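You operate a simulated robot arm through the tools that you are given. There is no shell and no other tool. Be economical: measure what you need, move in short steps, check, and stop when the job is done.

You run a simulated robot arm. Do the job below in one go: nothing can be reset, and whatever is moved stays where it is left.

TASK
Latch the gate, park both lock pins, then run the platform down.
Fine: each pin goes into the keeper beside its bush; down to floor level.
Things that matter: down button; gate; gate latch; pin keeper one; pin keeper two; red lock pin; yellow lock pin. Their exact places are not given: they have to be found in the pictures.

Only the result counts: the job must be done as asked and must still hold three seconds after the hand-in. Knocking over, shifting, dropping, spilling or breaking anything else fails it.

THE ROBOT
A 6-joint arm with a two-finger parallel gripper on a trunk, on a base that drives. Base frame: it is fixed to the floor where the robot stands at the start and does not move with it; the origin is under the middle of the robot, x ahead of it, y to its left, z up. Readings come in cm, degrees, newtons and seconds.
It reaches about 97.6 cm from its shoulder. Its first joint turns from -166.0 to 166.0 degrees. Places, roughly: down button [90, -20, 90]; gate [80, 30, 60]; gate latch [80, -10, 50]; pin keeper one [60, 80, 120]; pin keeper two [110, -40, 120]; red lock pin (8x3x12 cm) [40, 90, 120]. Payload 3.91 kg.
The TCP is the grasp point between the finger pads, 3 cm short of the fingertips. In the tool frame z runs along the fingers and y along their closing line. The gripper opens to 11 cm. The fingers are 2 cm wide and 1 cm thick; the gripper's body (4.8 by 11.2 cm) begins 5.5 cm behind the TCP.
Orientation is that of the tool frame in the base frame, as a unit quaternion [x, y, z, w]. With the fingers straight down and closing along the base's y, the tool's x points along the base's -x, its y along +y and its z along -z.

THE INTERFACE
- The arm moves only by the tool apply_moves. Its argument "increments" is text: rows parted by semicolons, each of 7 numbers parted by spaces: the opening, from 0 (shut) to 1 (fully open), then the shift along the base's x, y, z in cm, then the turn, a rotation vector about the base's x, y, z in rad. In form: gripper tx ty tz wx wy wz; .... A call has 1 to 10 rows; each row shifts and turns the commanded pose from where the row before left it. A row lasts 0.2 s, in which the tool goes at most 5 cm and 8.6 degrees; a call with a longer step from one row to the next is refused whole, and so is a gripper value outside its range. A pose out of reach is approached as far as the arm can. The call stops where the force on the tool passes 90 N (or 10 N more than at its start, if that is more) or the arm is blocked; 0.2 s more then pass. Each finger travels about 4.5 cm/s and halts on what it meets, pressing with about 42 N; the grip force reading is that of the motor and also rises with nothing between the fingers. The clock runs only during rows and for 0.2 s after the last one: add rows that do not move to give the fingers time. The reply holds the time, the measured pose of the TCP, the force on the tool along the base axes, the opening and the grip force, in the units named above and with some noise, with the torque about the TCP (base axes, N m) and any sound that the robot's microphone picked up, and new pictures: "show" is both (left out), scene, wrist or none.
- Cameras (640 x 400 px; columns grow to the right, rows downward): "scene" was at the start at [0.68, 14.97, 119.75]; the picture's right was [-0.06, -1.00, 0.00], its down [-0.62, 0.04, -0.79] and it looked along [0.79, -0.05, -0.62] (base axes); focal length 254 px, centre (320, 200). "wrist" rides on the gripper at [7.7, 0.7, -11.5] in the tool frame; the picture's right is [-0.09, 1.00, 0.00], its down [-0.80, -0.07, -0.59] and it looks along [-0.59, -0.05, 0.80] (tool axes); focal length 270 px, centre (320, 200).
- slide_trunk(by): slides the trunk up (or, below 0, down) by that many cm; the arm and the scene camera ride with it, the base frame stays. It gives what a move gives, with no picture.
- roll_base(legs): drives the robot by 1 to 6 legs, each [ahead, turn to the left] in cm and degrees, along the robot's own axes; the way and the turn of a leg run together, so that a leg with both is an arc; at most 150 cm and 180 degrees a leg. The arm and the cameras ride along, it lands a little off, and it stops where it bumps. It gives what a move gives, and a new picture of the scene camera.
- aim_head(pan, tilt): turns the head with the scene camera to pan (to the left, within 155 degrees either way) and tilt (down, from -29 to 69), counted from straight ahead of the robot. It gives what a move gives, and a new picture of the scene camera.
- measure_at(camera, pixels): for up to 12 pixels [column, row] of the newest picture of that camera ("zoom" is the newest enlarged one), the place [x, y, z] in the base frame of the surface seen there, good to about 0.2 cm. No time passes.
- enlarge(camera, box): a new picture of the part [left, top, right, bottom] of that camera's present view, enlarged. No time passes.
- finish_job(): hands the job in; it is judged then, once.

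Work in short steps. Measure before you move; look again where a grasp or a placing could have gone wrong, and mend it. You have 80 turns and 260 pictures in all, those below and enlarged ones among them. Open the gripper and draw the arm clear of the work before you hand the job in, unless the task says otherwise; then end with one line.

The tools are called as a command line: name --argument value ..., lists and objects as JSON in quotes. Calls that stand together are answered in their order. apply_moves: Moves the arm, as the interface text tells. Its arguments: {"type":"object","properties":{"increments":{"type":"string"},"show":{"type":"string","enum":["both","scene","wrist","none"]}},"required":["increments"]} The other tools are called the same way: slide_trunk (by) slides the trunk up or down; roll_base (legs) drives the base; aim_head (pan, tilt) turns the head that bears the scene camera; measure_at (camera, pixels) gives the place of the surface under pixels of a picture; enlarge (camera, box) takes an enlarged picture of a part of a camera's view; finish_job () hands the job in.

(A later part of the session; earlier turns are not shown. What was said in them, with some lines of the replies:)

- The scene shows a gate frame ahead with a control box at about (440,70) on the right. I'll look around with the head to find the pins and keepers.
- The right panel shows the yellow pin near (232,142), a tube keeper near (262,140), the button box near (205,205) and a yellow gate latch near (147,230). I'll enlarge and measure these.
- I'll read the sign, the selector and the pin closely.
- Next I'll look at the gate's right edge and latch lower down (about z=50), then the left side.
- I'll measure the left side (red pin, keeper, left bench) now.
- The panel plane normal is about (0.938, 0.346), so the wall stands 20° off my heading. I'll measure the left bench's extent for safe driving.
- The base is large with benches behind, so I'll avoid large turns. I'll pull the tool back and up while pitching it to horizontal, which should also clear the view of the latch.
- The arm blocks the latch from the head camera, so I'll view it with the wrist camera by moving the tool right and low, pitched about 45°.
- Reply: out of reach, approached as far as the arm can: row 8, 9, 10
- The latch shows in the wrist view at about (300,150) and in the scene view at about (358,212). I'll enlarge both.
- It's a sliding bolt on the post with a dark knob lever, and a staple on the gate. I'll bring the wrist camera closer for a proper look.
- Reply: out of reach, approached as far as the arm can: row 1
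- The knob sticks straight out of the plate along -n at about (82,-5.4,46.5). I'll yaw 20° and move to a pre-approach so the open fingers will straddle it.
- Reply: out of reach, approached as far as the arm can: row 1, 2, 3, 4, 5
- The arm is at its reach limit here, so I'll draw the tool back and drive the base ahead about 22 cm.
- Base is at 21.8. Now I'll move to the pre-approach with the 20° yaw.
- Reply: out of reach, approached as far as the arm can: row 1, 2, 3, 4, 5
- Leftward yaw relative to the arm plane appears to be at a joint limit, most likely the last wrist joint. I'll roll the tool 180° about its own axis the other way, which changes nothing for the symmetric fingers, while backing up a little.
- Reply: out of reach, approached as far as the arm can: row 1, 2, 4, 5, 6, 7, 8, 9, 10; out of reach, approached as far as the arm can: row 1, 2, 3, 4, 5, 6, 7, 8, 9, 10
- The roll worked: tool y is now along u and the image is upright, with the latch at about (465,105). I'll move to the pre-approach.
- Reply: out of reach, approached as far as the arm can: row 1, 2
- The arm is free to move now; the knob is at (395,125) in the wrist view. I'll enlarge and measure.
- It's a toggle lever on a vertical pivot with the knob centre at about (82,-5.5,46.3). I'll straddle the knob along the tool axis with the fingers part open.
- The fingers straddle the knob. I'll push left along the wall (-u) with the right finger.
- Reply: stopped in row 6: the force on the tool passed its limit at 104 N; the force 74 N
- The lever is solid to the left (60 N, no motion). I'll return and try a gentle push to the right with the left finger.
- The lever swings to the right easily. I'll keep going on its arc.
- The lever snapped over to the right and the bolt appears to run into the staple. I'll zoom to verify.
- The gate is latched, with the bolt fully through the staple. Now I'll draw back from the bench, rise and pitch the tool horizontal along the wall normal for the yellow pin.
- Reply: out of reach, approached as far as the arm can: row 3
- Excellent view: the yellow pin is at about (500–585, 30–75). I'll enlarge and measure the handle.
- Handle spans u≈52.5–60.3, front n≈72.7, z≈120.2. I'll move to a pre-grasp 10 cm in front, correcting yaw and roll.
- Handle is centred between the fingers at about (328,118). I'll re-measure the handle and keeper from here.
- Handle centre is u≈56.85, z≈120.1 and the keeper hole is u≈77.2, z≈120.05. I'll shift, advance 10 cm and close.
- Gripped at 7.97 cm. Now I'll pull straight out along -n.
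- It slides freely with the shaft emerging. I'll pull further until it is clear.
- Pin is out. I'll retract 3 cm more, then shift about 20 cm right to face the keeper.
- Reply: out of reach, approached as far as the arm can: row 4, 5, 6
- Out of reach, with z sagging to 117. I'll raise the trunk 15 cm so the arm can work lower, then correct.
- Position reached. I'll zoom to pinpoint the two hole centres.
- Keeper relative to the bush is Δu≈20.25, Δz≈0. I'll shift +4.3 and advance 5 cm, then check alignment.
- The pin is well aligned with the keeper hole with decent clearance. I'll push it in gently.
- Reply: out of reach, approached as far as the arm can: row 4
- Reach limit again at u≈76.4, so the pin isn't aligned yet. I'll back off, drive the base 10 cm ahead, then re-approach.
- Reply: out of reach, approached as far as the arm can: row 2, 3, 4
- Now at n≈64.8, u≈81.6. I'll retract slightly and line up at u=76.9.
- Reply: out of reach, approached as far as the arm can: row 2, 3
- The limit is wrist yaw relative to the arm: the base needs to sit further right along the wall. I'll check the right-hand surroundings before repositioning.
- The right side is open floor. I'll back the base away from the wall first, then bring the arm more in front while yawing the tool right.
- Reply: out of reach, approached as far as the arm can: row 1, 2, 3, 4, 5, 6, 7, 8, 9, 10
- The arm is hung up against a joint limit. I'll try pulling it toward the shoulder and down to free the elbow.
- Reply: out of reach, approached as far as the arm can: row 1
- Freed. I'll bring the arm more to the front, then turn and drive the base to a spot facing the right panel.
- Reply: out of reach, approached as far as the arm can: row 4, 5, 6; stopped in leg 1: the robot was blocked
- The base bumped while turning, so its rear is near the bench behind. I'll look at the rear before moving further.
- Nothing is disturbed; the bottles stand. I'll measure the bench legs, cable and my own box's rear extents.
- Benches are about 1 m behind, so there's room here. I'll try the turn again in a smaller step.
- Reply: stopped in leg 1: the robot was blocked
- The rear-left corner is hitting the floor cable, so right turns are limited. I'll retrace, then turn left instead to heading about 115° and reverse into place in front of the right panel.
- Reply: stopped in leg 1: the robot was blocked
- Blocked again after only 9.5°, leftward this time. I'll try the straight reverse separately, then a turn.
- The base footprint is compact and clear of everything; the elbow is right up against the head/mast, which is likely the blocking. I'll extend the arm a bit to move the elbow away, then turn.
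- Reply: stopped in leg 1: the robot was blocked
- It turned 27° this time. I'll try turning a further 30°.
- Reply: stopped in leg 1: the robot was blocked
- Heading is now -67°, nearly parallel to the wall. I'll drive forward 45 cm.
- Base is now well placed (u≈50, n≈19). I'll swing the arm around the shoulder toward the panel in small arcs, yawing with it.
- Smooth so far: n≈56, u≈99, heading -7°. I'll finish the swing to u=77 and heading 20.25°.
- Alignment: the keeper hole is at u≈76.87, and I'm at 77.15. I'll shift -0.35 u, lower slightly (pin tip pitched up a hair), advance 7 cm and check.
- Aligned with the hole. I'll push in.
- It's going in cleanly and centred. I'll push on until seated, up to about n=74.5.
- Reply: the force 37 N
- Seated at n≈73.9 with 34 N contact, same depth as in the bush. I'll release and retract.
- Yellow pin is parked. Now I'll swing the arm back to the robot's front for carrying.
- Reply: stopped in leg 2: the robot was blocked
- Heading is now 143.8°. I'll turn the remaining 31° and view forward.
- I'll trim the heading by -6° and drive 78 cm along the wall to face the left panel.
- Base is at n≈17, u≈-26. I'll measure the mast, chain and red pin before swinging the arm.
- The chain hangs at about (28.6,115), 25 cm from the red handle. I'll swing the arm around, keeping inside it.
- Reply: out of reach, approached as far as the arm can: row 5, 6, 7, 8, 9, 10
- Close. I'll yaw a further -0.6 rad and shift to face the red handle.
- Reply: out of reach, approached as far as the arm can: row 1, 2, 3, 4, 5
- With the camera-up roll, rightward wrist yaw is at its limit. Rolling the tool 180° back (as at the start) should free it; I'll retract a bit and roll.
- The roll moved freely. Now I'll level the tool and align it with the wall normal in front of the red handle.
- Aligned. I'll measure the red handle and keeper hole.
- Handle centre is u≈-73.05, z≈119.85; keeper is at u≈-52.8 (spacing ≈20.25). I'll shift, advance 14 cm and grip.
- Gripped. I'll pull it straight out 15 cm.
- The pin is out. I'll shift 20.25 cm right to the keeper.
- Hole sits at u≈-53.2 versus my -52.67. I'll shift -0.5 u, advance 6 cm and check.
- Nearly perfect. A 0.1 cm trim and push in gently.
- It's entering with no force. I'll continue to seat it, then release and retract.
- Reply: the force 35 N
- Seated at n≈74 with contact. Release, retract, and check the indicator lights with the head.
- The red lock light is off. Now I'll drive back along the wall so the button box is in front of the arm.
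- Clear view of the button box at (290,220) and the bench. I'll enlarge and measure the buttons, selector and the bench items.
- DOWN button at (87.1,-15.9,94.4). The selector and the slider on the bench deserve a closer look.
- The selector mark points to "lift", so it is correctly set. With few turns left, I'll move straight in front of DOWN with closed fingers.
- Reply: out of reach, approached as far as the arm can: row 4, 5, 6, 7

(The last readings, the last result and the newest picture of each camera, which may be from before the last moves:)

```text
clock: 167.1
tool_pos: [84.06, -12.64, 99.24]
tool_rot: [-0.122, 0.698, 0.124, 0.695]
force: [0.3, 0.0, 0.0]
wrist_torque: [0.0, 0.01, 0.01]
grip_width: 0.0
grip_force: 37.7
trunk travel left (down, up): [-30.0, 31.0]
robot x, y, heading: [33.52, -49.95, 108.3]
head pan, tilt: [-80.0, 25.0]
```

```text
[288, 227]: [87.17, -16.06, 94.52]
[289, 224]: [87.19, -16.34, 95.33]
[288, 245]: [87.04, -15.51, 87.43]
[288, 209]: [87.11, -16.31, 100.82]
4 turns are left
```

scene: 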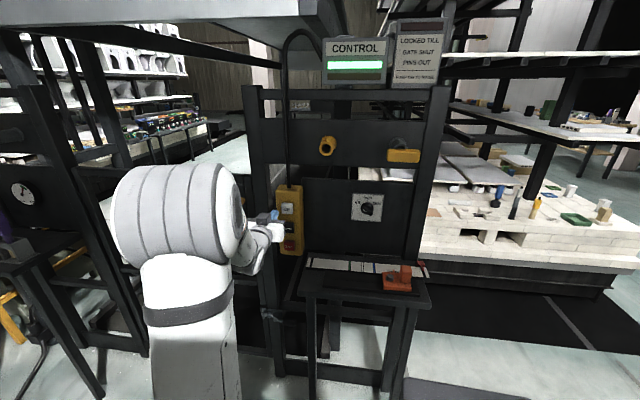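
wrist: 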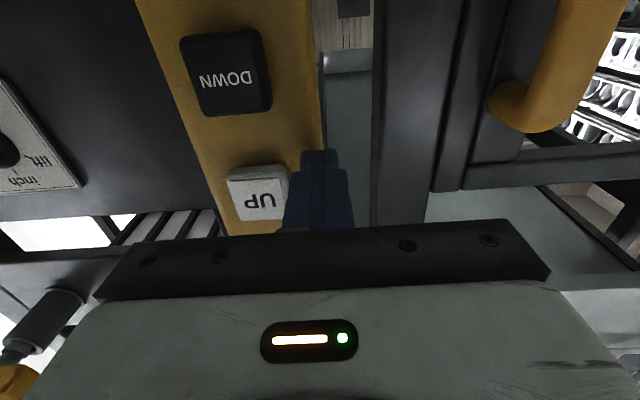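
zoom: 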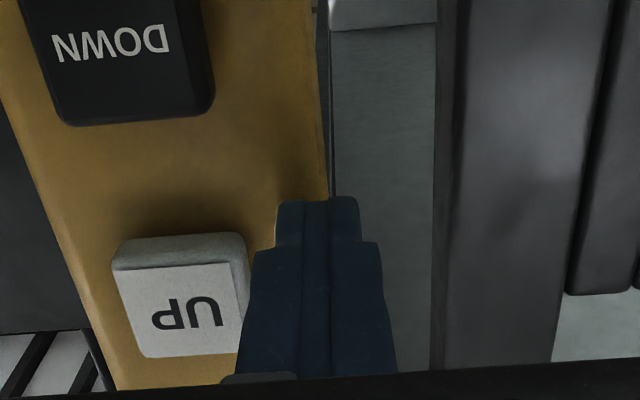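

I'm left of and above DOWN (u 40.9 versus 45.1, z 99.2 versus 94.4). I'll back off 4 cm, lower with the trunk, shift right, then press DOWN and hold.

apply_moves --increments "0 -1.88 -0.69 0 0 0 0;0 -1.88 -0.69 0 0 0 0;0 0 0 0 0 0 0" --show "none"

slide_trunk --by -4.8

apply_moves --increments "0 0.73 -1.97 0 0 0 0;0 0.73 -1.97 0 0 0 0;0 0 0 0 0 0 0" --show "wrist"

apply_moves --increments "0 1.88 0.69 0 0 0 0;0 0.94 0.346 0 0 0 0;0 0.65 0.24 0 0 0 0;0 0 0 0 0 0 0;0 0 0 0 0 0 0;0 0 0 0 0 0 0;0 0 0 0 0 0 0;0 0 0 0 0 0 0;0 0 0 0 0 0 0;0 0 0 0 0 0 0" --show "both"

```text
clock: 167.9
tool_pos: [80.02, -14.05, 99.13]
tool_rot: [-0.121, 0.698, 0.124, 0.695]
force: [0.5, 0.2, 0.1]
wrist_torque: [-0.01, -0.01, 0.03]
grip_width: 0.01
grip_force: 37.8
trunk travel left (down, up): [-30.0, 31.0]
robot x, y, heading: [34.27, -50.25, 108.3]
head pan, tilt: [-80.0, 25.0]
```

```text
clock: 168.8
tool_pos: [80.28, -14.16, 94.33]
tool_rot: [-0.121, 0.698, 0.123, 0.695]
force: [-0.2, -0.7, 0.4]
wrist_torque: [-0.02, 0.02, 0.01]
grip_width: 0.0
grip_force: 37.5
trunk travel left (down, up): [-25.2, 35.8]
robot x, y, heading: [33.95, -50.28, 108.1]
head pan, tilt: [-80.0, 25.0]
```

```text
clock: 169.6
tool_pos: [81.59, -17.98, 94.3]
tool_rot: [-0.122, 0.698, 0.124, 0.695]
force: [-0.2, -0.2, 0.6]
wrist_torque: [-0.03, 0.02, 0.03]
grip_width: 0.03
grip_force: 38.3
trunk travel left (down, up): [-25.2, 35.8]
robot x, y, heading: [33.79, -50.5, 108.1]
head pan, tilt: [-80.0, 25.0]
```

wrist: 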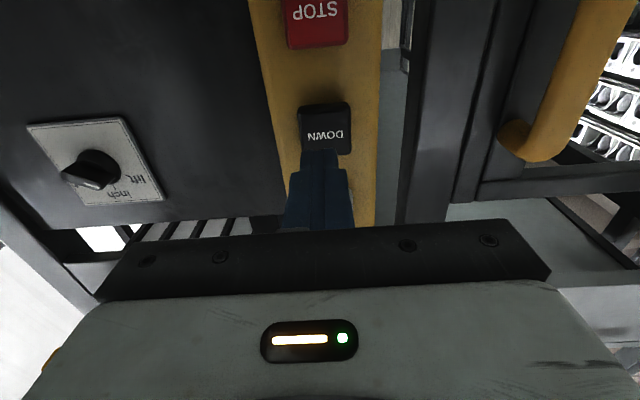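

```text
clock: 171.8
tool_pos: [84.99, -16.83, 94.39]
tool_rot: [-0.123, 0.697, 0.124, 0.695]
force: [-28.0, -9.8, -11.5]
wrist_torque: [-0.09, 0.16, 0.08]
grip_width: 0.02
grip_force: 37.3
trunk travel left (down, up): [-25.2, 35.8]
robot x, y, heading: [33.51, -50.06, 107.9]
head pan, tilt: [-80.0, 25.0]
heard: click
3 turns are left
```

scene: 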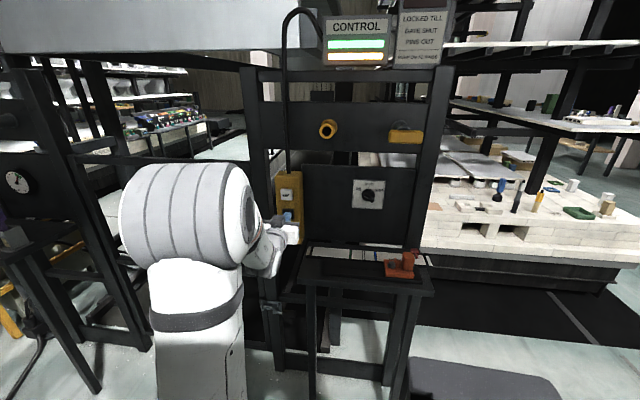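
wrist: 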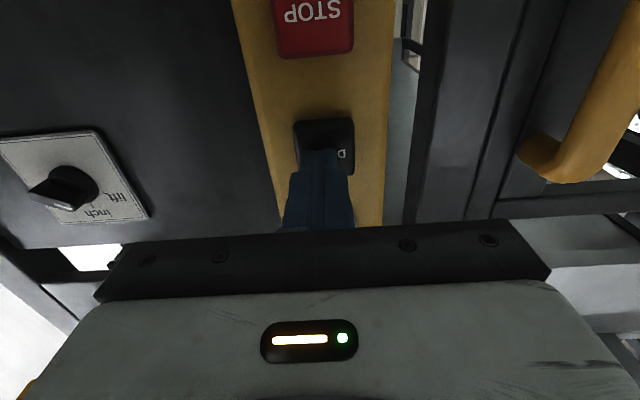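

It clicked, the amber light lit and the platform is descending. I'll keep DOWN held and watch progress.

apply_moves --increments "0 0 0 0 0 0 0;0 0 0 0 0 0 0;0 0 0 0 0 0 0;0 0 0 0 0 0 0;0 0 0 0 0 0 0;0 0 0 0 0 0 0;0 0 0 0 0 0 0;0 0 0 0 0 0 0;0 0 0 0 0 0 0;0 0 0 0 0 0 0" --show "scene"

apply_moves --increments "0 0 0 0 0 0 0;0 0 0 0 0 0 0;0 0 0 0 0 0 0;0 0 0 0 0 0 0;0 0 0 0 0 0 0;0 0 0 0 0 0 0;0 0 0 0 0 0 0;0 0 0 0 0 0 0;0 0 0 0 0 0 0;0 0 0 0 0 0 0" --show "scene"

measure_at --camera "scene" --pixels '[[120, 40], [200, 40], [120, 80], [200, 80], [120, 120], [200, 120], [160, 150], [40, 100], [230, 60], [230, 120]]'

apply_moves --increments "0 0 0 0 0 0 0;0 0 0 0 0 0 0;0 0 0 0 0 0 0;0 0 0 0 0 0 0;0 0 0 0 0 0 0;0 0 0 0 0 0 0;0 0 0 0 0 0 0;0 0 0 0 0 0 0;0 0 0 0 0 0 0;0 0 0 0 0 0 0" --show "none"

apply_moves --increments "0 0 0 0 0 0 0;0 0 0 0 0 0 0;0 0 0 0 0 0 0;0 0 0 0 0 0 0;0 0 0 0 0 0 0;0 0 0 0 0 0 0;0 0 0 0 0 0 0;0 0 0 0 0 0 0;0 0 0 0 0 0 0;0 0 0 0 0 0 0" --show "scene"

apply_moves --increments "0 0 0 0 0 0 0;0 0 0 0 0 0 0;0 0 0 0 0 0 0;0 0 0 0 0 0 0;0 0 0 0 0 0 0;0 0 0 0 0 0 0;0 0 0 0 0 0 0;0 0 0 0 0 0 0;0 0 0 0 0 0 0;0 0 0 0 0 0 0" --show "none"

apply_moves --increments "0 0 0 0 0 0 0;0 0 0 0 0 0 0;0 0 0 0 0 0 0;0 0 0 0 0 0 0;0 0 0 0 0 0 0;0 0 0 0 0 0 0;0 0 0 0 0 0 0;0 0 0 0 0 0 0;0 0 0 0 0 0 0;0 0 0 0 0 0 0" --show "scene"

measure_at --camera "scene" --pixels '[[190, 80], [220, 80], [190, 120], [220, 120], [190, 150], [220, 150], [90, 150], [90, 200], [90, 250], [110, 130], [230, 180], [110, 170]]'

```text
clock: 174.0
tool_pos: [84.99, -16.82, 94.28]
tool_rot: [-0.122, 0.697, 0.123, 0.696]
force: [-27.3, -8.5, -13.0]
wrist_torque: [-0.1, 0.22, 0.09]
grip_width: 0.0
grip_force: 37.5
trunk travel left (down, up): [-25.2, 35.8]
robot x, y, heading: [34.2, -50.14, 108.2]
head pan, tilt: [-80.0, 25.0]
```

scene: 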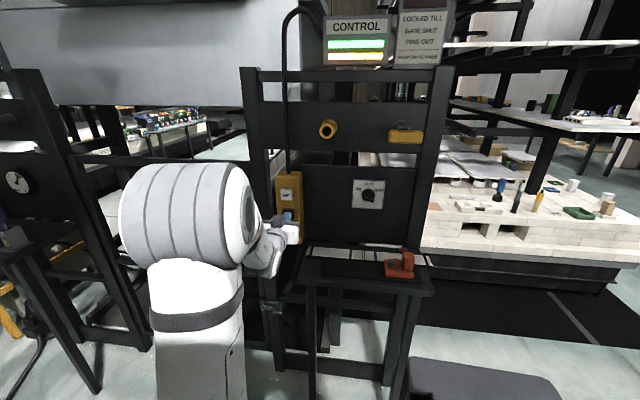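

```text
clock: 176.2
tool_pos: [84.93, -16.74, 94.38]
tool_rot: [-0.123, 0.697, 0.124, 0.696]
force: [-27.6, -9.4, -12.3]
wrist_torque: [-0.1, 0.2, 0.09]
grip_width: 0.0
grip_force: 37.2
trunk travel left (down, up): [-25.2, 35.8]
robot x, y, heading: [33.73, -50.25, 108.2]
head pan, tilt: [-80.0, 25.0]
```

scene: 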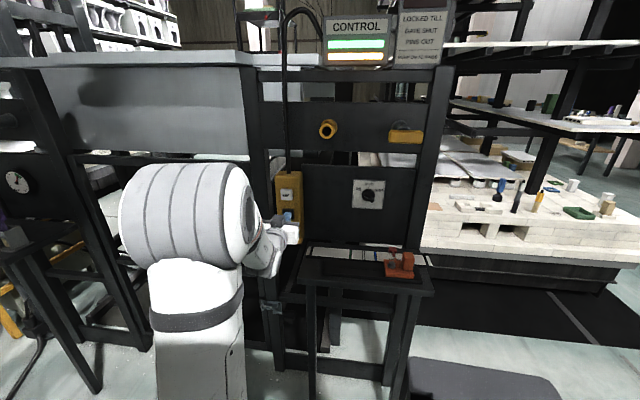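

```text
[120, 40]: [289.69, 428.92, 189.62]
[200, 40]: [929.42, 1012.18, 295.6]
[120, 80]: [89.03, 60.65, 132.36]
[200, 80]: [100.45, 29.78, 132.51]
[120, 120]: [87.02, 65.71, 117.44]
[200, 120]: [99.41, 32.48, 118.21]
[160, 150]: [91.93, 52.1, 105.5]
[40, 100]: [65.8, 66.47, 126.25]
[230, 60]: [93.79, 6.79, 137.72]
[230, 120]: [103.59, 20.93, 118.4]
```

```text
clock: 178.4
tool_pos: [84.94, -16.82, 94.35]
tool_rot: [-0.122, 0.697, 0.123, 0.696]
force: [-26.7, -8.8, -11.8]
wrist_torque: [-0.11, 0.16, 0.13]
grip_width: 0.01
grip_force: 37.8
trunk travel left (down, up): [-25.2, 35.8]
robot x, y, heading: [33.9, -50.11, 108.1]
head pan, tilt: [-80.0, 25.0]
```

```text
clock: 180.6
tool_pos: [84.92, -16.78, 94.35]
tool_rot: [-0.122, 0.697, 0.124, 0.696]
force: [-26.6, -9.2, -11.1]
wrist_torque: [-0.1, 0.2, 0.08]
grip_width: 0.0
grip_force: 37.5
trunk travel left (down, up): [-25.2, 35.8]
robot x, y, heading: [33.8, -49.91, 108.1]
head pan, tilt: [-80.0, 25.0]
```

scene: 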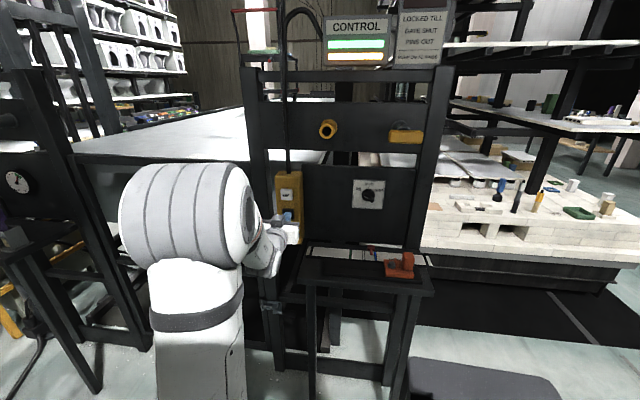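

```text
clock: 182.8
tool_pos: [84.97, -16.91, 94.47]
tool_rot: [-0.123, 0.697, 0.124, 0.696]
force: [-25.9, -9.2, -11.7]
wrist_torque: [-0.1, 0.17, 0.1]
grip_width: 0.0
grip_force: 37.6
trunk travel left (down, up): [-25.2, 35.8]
robot x, y, heading: [33.98, -50.03, 108.1]
head pan, tilt: [-80.0, 25.0]
```

```text
clock: 185.0
tool_pos: [85.02, -16.71, 94.47]
tool_rot: [-0.123, 0.697, 0.124, 0.696]
force: [-27.2, -9.1, -10.4]
wrist_torque: [-0.08, 0.2, 0.08]
grip_width: 0.0
grip_force: 37.3
trunk travel left (down, up): [-25.2, 35.8]
robot x, y, heading: [33.59, -49.93, 108.1]
head pan, tilt: [-80.0, 25.0]
```

scene: 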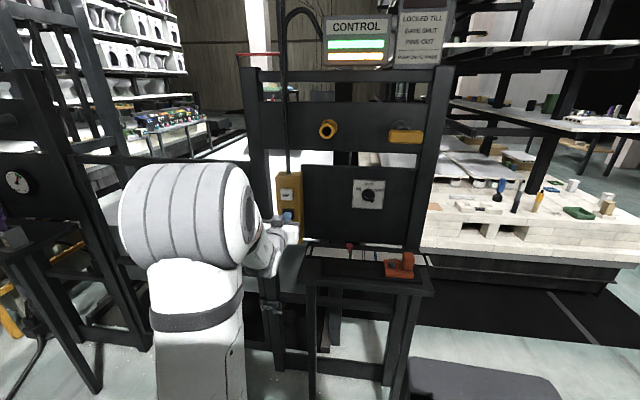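

```text
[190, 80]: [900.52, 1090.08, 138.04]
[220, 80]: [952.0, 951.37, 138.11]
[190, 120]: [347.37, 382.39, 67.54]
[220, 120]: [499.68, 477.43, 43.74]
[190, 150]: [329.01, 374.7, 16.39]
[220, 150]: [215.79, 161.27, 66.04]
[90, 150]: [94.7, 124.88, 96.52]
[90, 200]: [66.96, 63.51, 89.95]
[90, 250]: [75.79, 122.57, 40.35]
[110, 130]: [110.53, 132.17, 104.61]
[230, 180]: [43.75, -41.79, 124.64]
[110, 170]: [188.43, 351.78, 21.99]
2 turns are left
```

The top is at about z≈66 and falling ~8 cm/s, so about 8 s more to the floor. I'll keep holding until it has stopped, then look.

apply_moves --increments "0 0 0 0 0 0 0;0 0 0 0 0 0 0;0 0 0 0 0 0 0;0 0 0 0 0 0 0;0 0 0 0 0 0 0;0 0 0 0 0 0 0;0 0 0 0 0 0 0;0 0 0 0 0 0 0;0 0 0 0 0 0 0;0 0 0 0 0 0 0" --show "none"

apply_moves --increments "0 0 0 0 0 0 0;0 0 0 0 0 0 0;0 0 0 0 0 0 0;0 0 0 0 0 0 0;0 0 0 0 0 0 0;0 0 0 0 0 0 0;0 0 0 0 0 0 0;0 0 0 0 0 0 0;0 0 0 0 0 0 0;0 0 0 0 0 0 0" --show "none"

apply_moves --increments "0 0 0 0 0 0 0;0 0 0 0 0 0 0;0 0 0 0 0 0 0;0 0 0 0 0 0 0;0 0 0 0 0 0 0;0 0 0 0 0 0 0;0 0 0 0 0 0 0;0 0 0 0 0 0 0;0 0 0 0 0 0 0;0 0 0 0 0 0 0" --show "scene"

apply_moves --increments "0 0 0 0 0 0 0;0 0 0 0 0 0 0;0 0 0 0 0 0 0;0 0 0 0 0 0 0;0 0 0 0 0 0 0;0 0 0 0 0 0 0;0 0 0 0 0 0 0;0 0 0 0 0 0 0;0 0 0 0 0 0 0;0 0 0 0 0 0 0" --show "none"

apply_moves --increments "0 0 0 0 0 0 0;0 0 0 0 0 0 0;0 0 0 0 0 0 0;0 0 0 0 0 0 0;0 0 0 0 0 0 0;0 0 0 0 0 0 0;0 0 0 0 0 0 0;0 0 0 0 0 0 0;0 0 0 0 0 0 0;0 0 0 0 0 0 0" --show "none"

apply_moves --increments "0 0 0 0 0 0 0;0 0 0 0 0 0 0;0 0 0 0 0 0 0;0 0 0 0 0 0 0;0 0 0 0 0 0 0;0 0 0 0 0 0 0;0 0 0 0 0 0 0;0 0 0 0 0 0 0;0 0 0 0 0 0 0;0 0 0 0 0 0 0" --show "scene"

enlarge --camera "scene" --box '[290, 10, 450, 100]'

enlarge --camera "scene" --box '[295, 230, 445, 300]'

aim_head --pan -65 --tilt 40

measure_at --camera "scene" --pixels '[[200, 60], [260, 60], [300, 60], [330, 60], [300, 120], [330, 120], [330, 180], [340, 220], [100, 100], [150, 100], [250, 30], [330, 30]]'

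```text
clock: 187.2
tool_pos: [84.95, -16.75, 94.46]
tool_rot: [-0.122, 0.697, 0.123, 0.696]
force: [-26.5, -8.9, -10.7]
wrist_torque: [-0.05, 0.16, 0.12]
grip_width: 0.0
grip_force: 37.5
trunk travel left (down, up): [-25.2, 35.8]
robot x, y, heading: [33.57, -50.15, 108.1]
head pan, tilt: [-80.0, 25.0]
```

```text
clock: 189.4
tool_pos: [84.98, -16.74, 94.34]
tool_rot: [-0.121, 0.697, 0.124, 0.696]
force: [-26.5, -9.6, -9.1]
wrist_torque: [-0.11, 0.17, 0.07]
grip_width: 0.0
grip_force: 37.8
trunk travel left (down, up): [-25.2, 35.8]
robot x, y, heading: [34.12, -49.97, 108.1]
head pan, tilt: [-80.0, 25.0]
```

```text
clock: 191.6
tool_pos: [85.01, -16.91, 94.48]
tool_rot: [-0.122, 0.697, 0.124, 0.695]
force: [-26.2, -9.2, -9.6]
wrist_torque: [-0.04, 0.16, 0.07]
grip_width: 0.01
grip_force: 37.7
trunk travel left (down, up): [-25.2, 35.8]
robot x, y, heading: [33.76, -50.05, 108.0]
head pan, tilt: [-80.0, 25.0]
```

scene: 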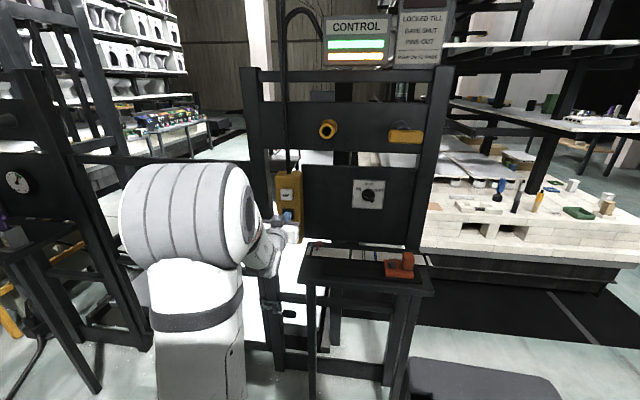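

```text
clock: 193.8
tool_pos: [84.93, -16.93, 94.5]
tool_rot: [-0.121, 0.697, 0.124, 0.696]
force: [-25.3, -8.4, -7.3]
wrist_torque: [-0.09, 0.16, 0.1]
grip_width: 0.0
grip_force: 37.7
trunk travel left (down, up): [-25.2, 35.8]
robot x, y, heading: [34.09, -50.4, 108.3]
head pan, tilt: [-80.0, 25.0]
```

```text
clock: 196.0
tool_pos: [84.87, -16.73, 94.52]
tool_rot: [-0.122, 0.697, 0.124, 0.696]
force: [-23.7, -8.7, -7.3]
wrist_torque: [-0.03, 0.12, 0.11]
grip_width: 0.03
grip_force: 37.6
trunk travel left (down, up): [-25.2, 35.8]
robot x, y, heading: [34.17, -50.24, 108.3]
head pan, tilt: [-80.0, 25.0]
```

```text
clock: 198.2
tool_pos: [85.05, -16.7, 94.48]
tool_rot: [-0.122, 0.697, 0.124, 0.695]
force: [-23.4, -7.2, -5.9]
wrist_torque: [-0.07, 0.06, 0.12]
grip_width: 0.01
grip_force: 37.8
trunk travel left (down, up): [-25.2, 35.8]
robot x, y, heading: [33.78, -50.35, 108.2]
head pan, tilt: [-80.0, 25.0]
```

scene: 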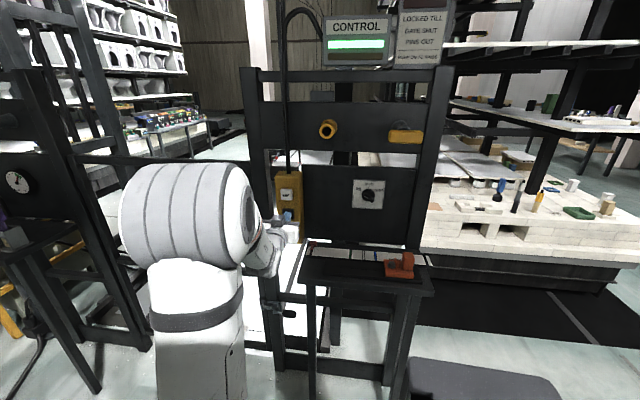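

```text
4.00 times, centred on (370, 55) of scene
```

zoom: 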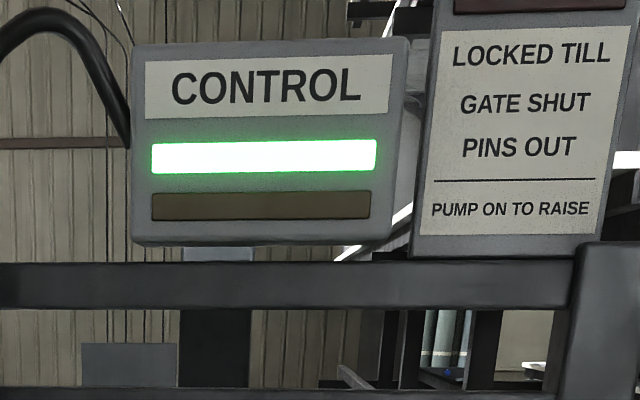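

```text
4.27 times, centred on (370, 265) of scene
```

zoom: 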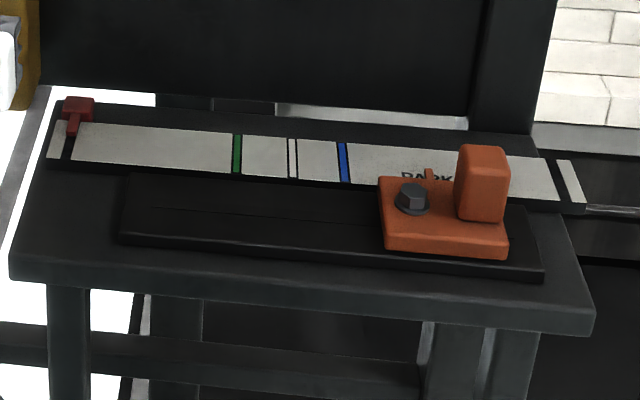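

```text
clock: 198.9
tool_pos: [84.84, -16.82, 94.47]
tool_rot: [-0.122, 0.697, 0.123, 0.696]
force: [-23.1, -7.6, -5.8]
wrist_torque: [-0.06, 0.08, 0.14]
grip_width: 0.0
grip_force: 37.3
trunk travel left (down, up): [-25.2, 35.8]
robot x, y, heading: [33.74, -50.06, 107.9]
head pan, tilt: [-65.0, 40.0]
```

scene: 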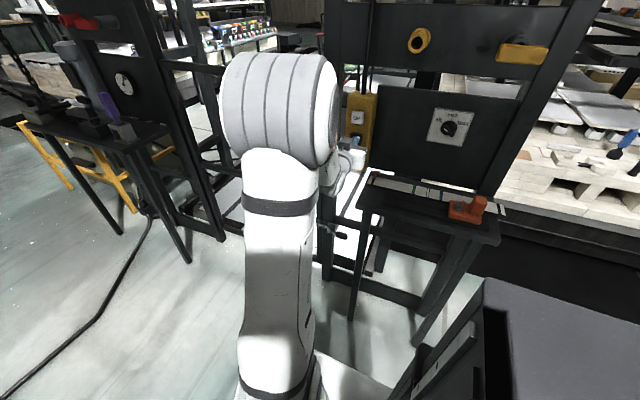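

```text
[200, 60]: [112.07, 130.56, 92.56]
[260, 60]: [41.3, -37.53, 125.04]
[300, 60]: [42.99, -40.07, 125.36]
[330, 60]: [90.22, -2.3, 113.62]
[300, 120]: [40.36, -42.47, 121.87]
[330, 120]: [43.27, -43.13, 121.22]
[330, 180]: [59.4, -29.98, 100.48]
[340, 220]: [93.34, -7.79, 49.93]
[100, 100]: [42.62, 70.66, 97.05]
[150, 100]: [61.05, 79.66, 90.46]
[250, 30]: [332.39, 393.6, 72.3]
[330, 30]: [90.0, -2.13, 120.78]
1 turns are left
```

The amber light is off and the pointer sits at the end mark, so the platform has stopped at floor level. I'll back straight off the button, open the gripper, draw clear and hand in.

apply_moves --increments "0 -1.88 -0.69 0 0 0 0;0 -2.8 -1.04 0 0 0 0;0 -2.8 -1.04 0 0 0 0;0.3 -2.8 -1.04 0 0 0 0;0.6 -2.8 -1.04 0 0 0 0;0.6 0 0 0 0 0 0;0.6 0 0 0 0 0 0;0.6 0 0 0 0 0 0" --show "none"

finish_job

```text
clock: 200.8
tool_pos: [72.6, -21.12, 94.61]
tool_rot: [-0.121, 0.698, 0.124, 0.694]
force: [0.6, 0.6, -0.5]
wrist_torque: [-0.02, 0.0, 0.01]
grip_width: 6.57
grip_force: 0.1
out of reach, approached as far as the arm can: row 5
trunk travel left (down, up): [-25.2, 35.8]
robot x, y, heading: [33.97, -50.12, 108.3]
head pan, tilt: [-65.0, 40.0]
```

```text
The job is handed in.
```

The gate is latched, the red and yellow pins are each in the keeper beside their bush, and the platform is down; the job is handed in. I judged floor level by the control light going out and the height pointer reaching its end mark, not by measuring the platform.
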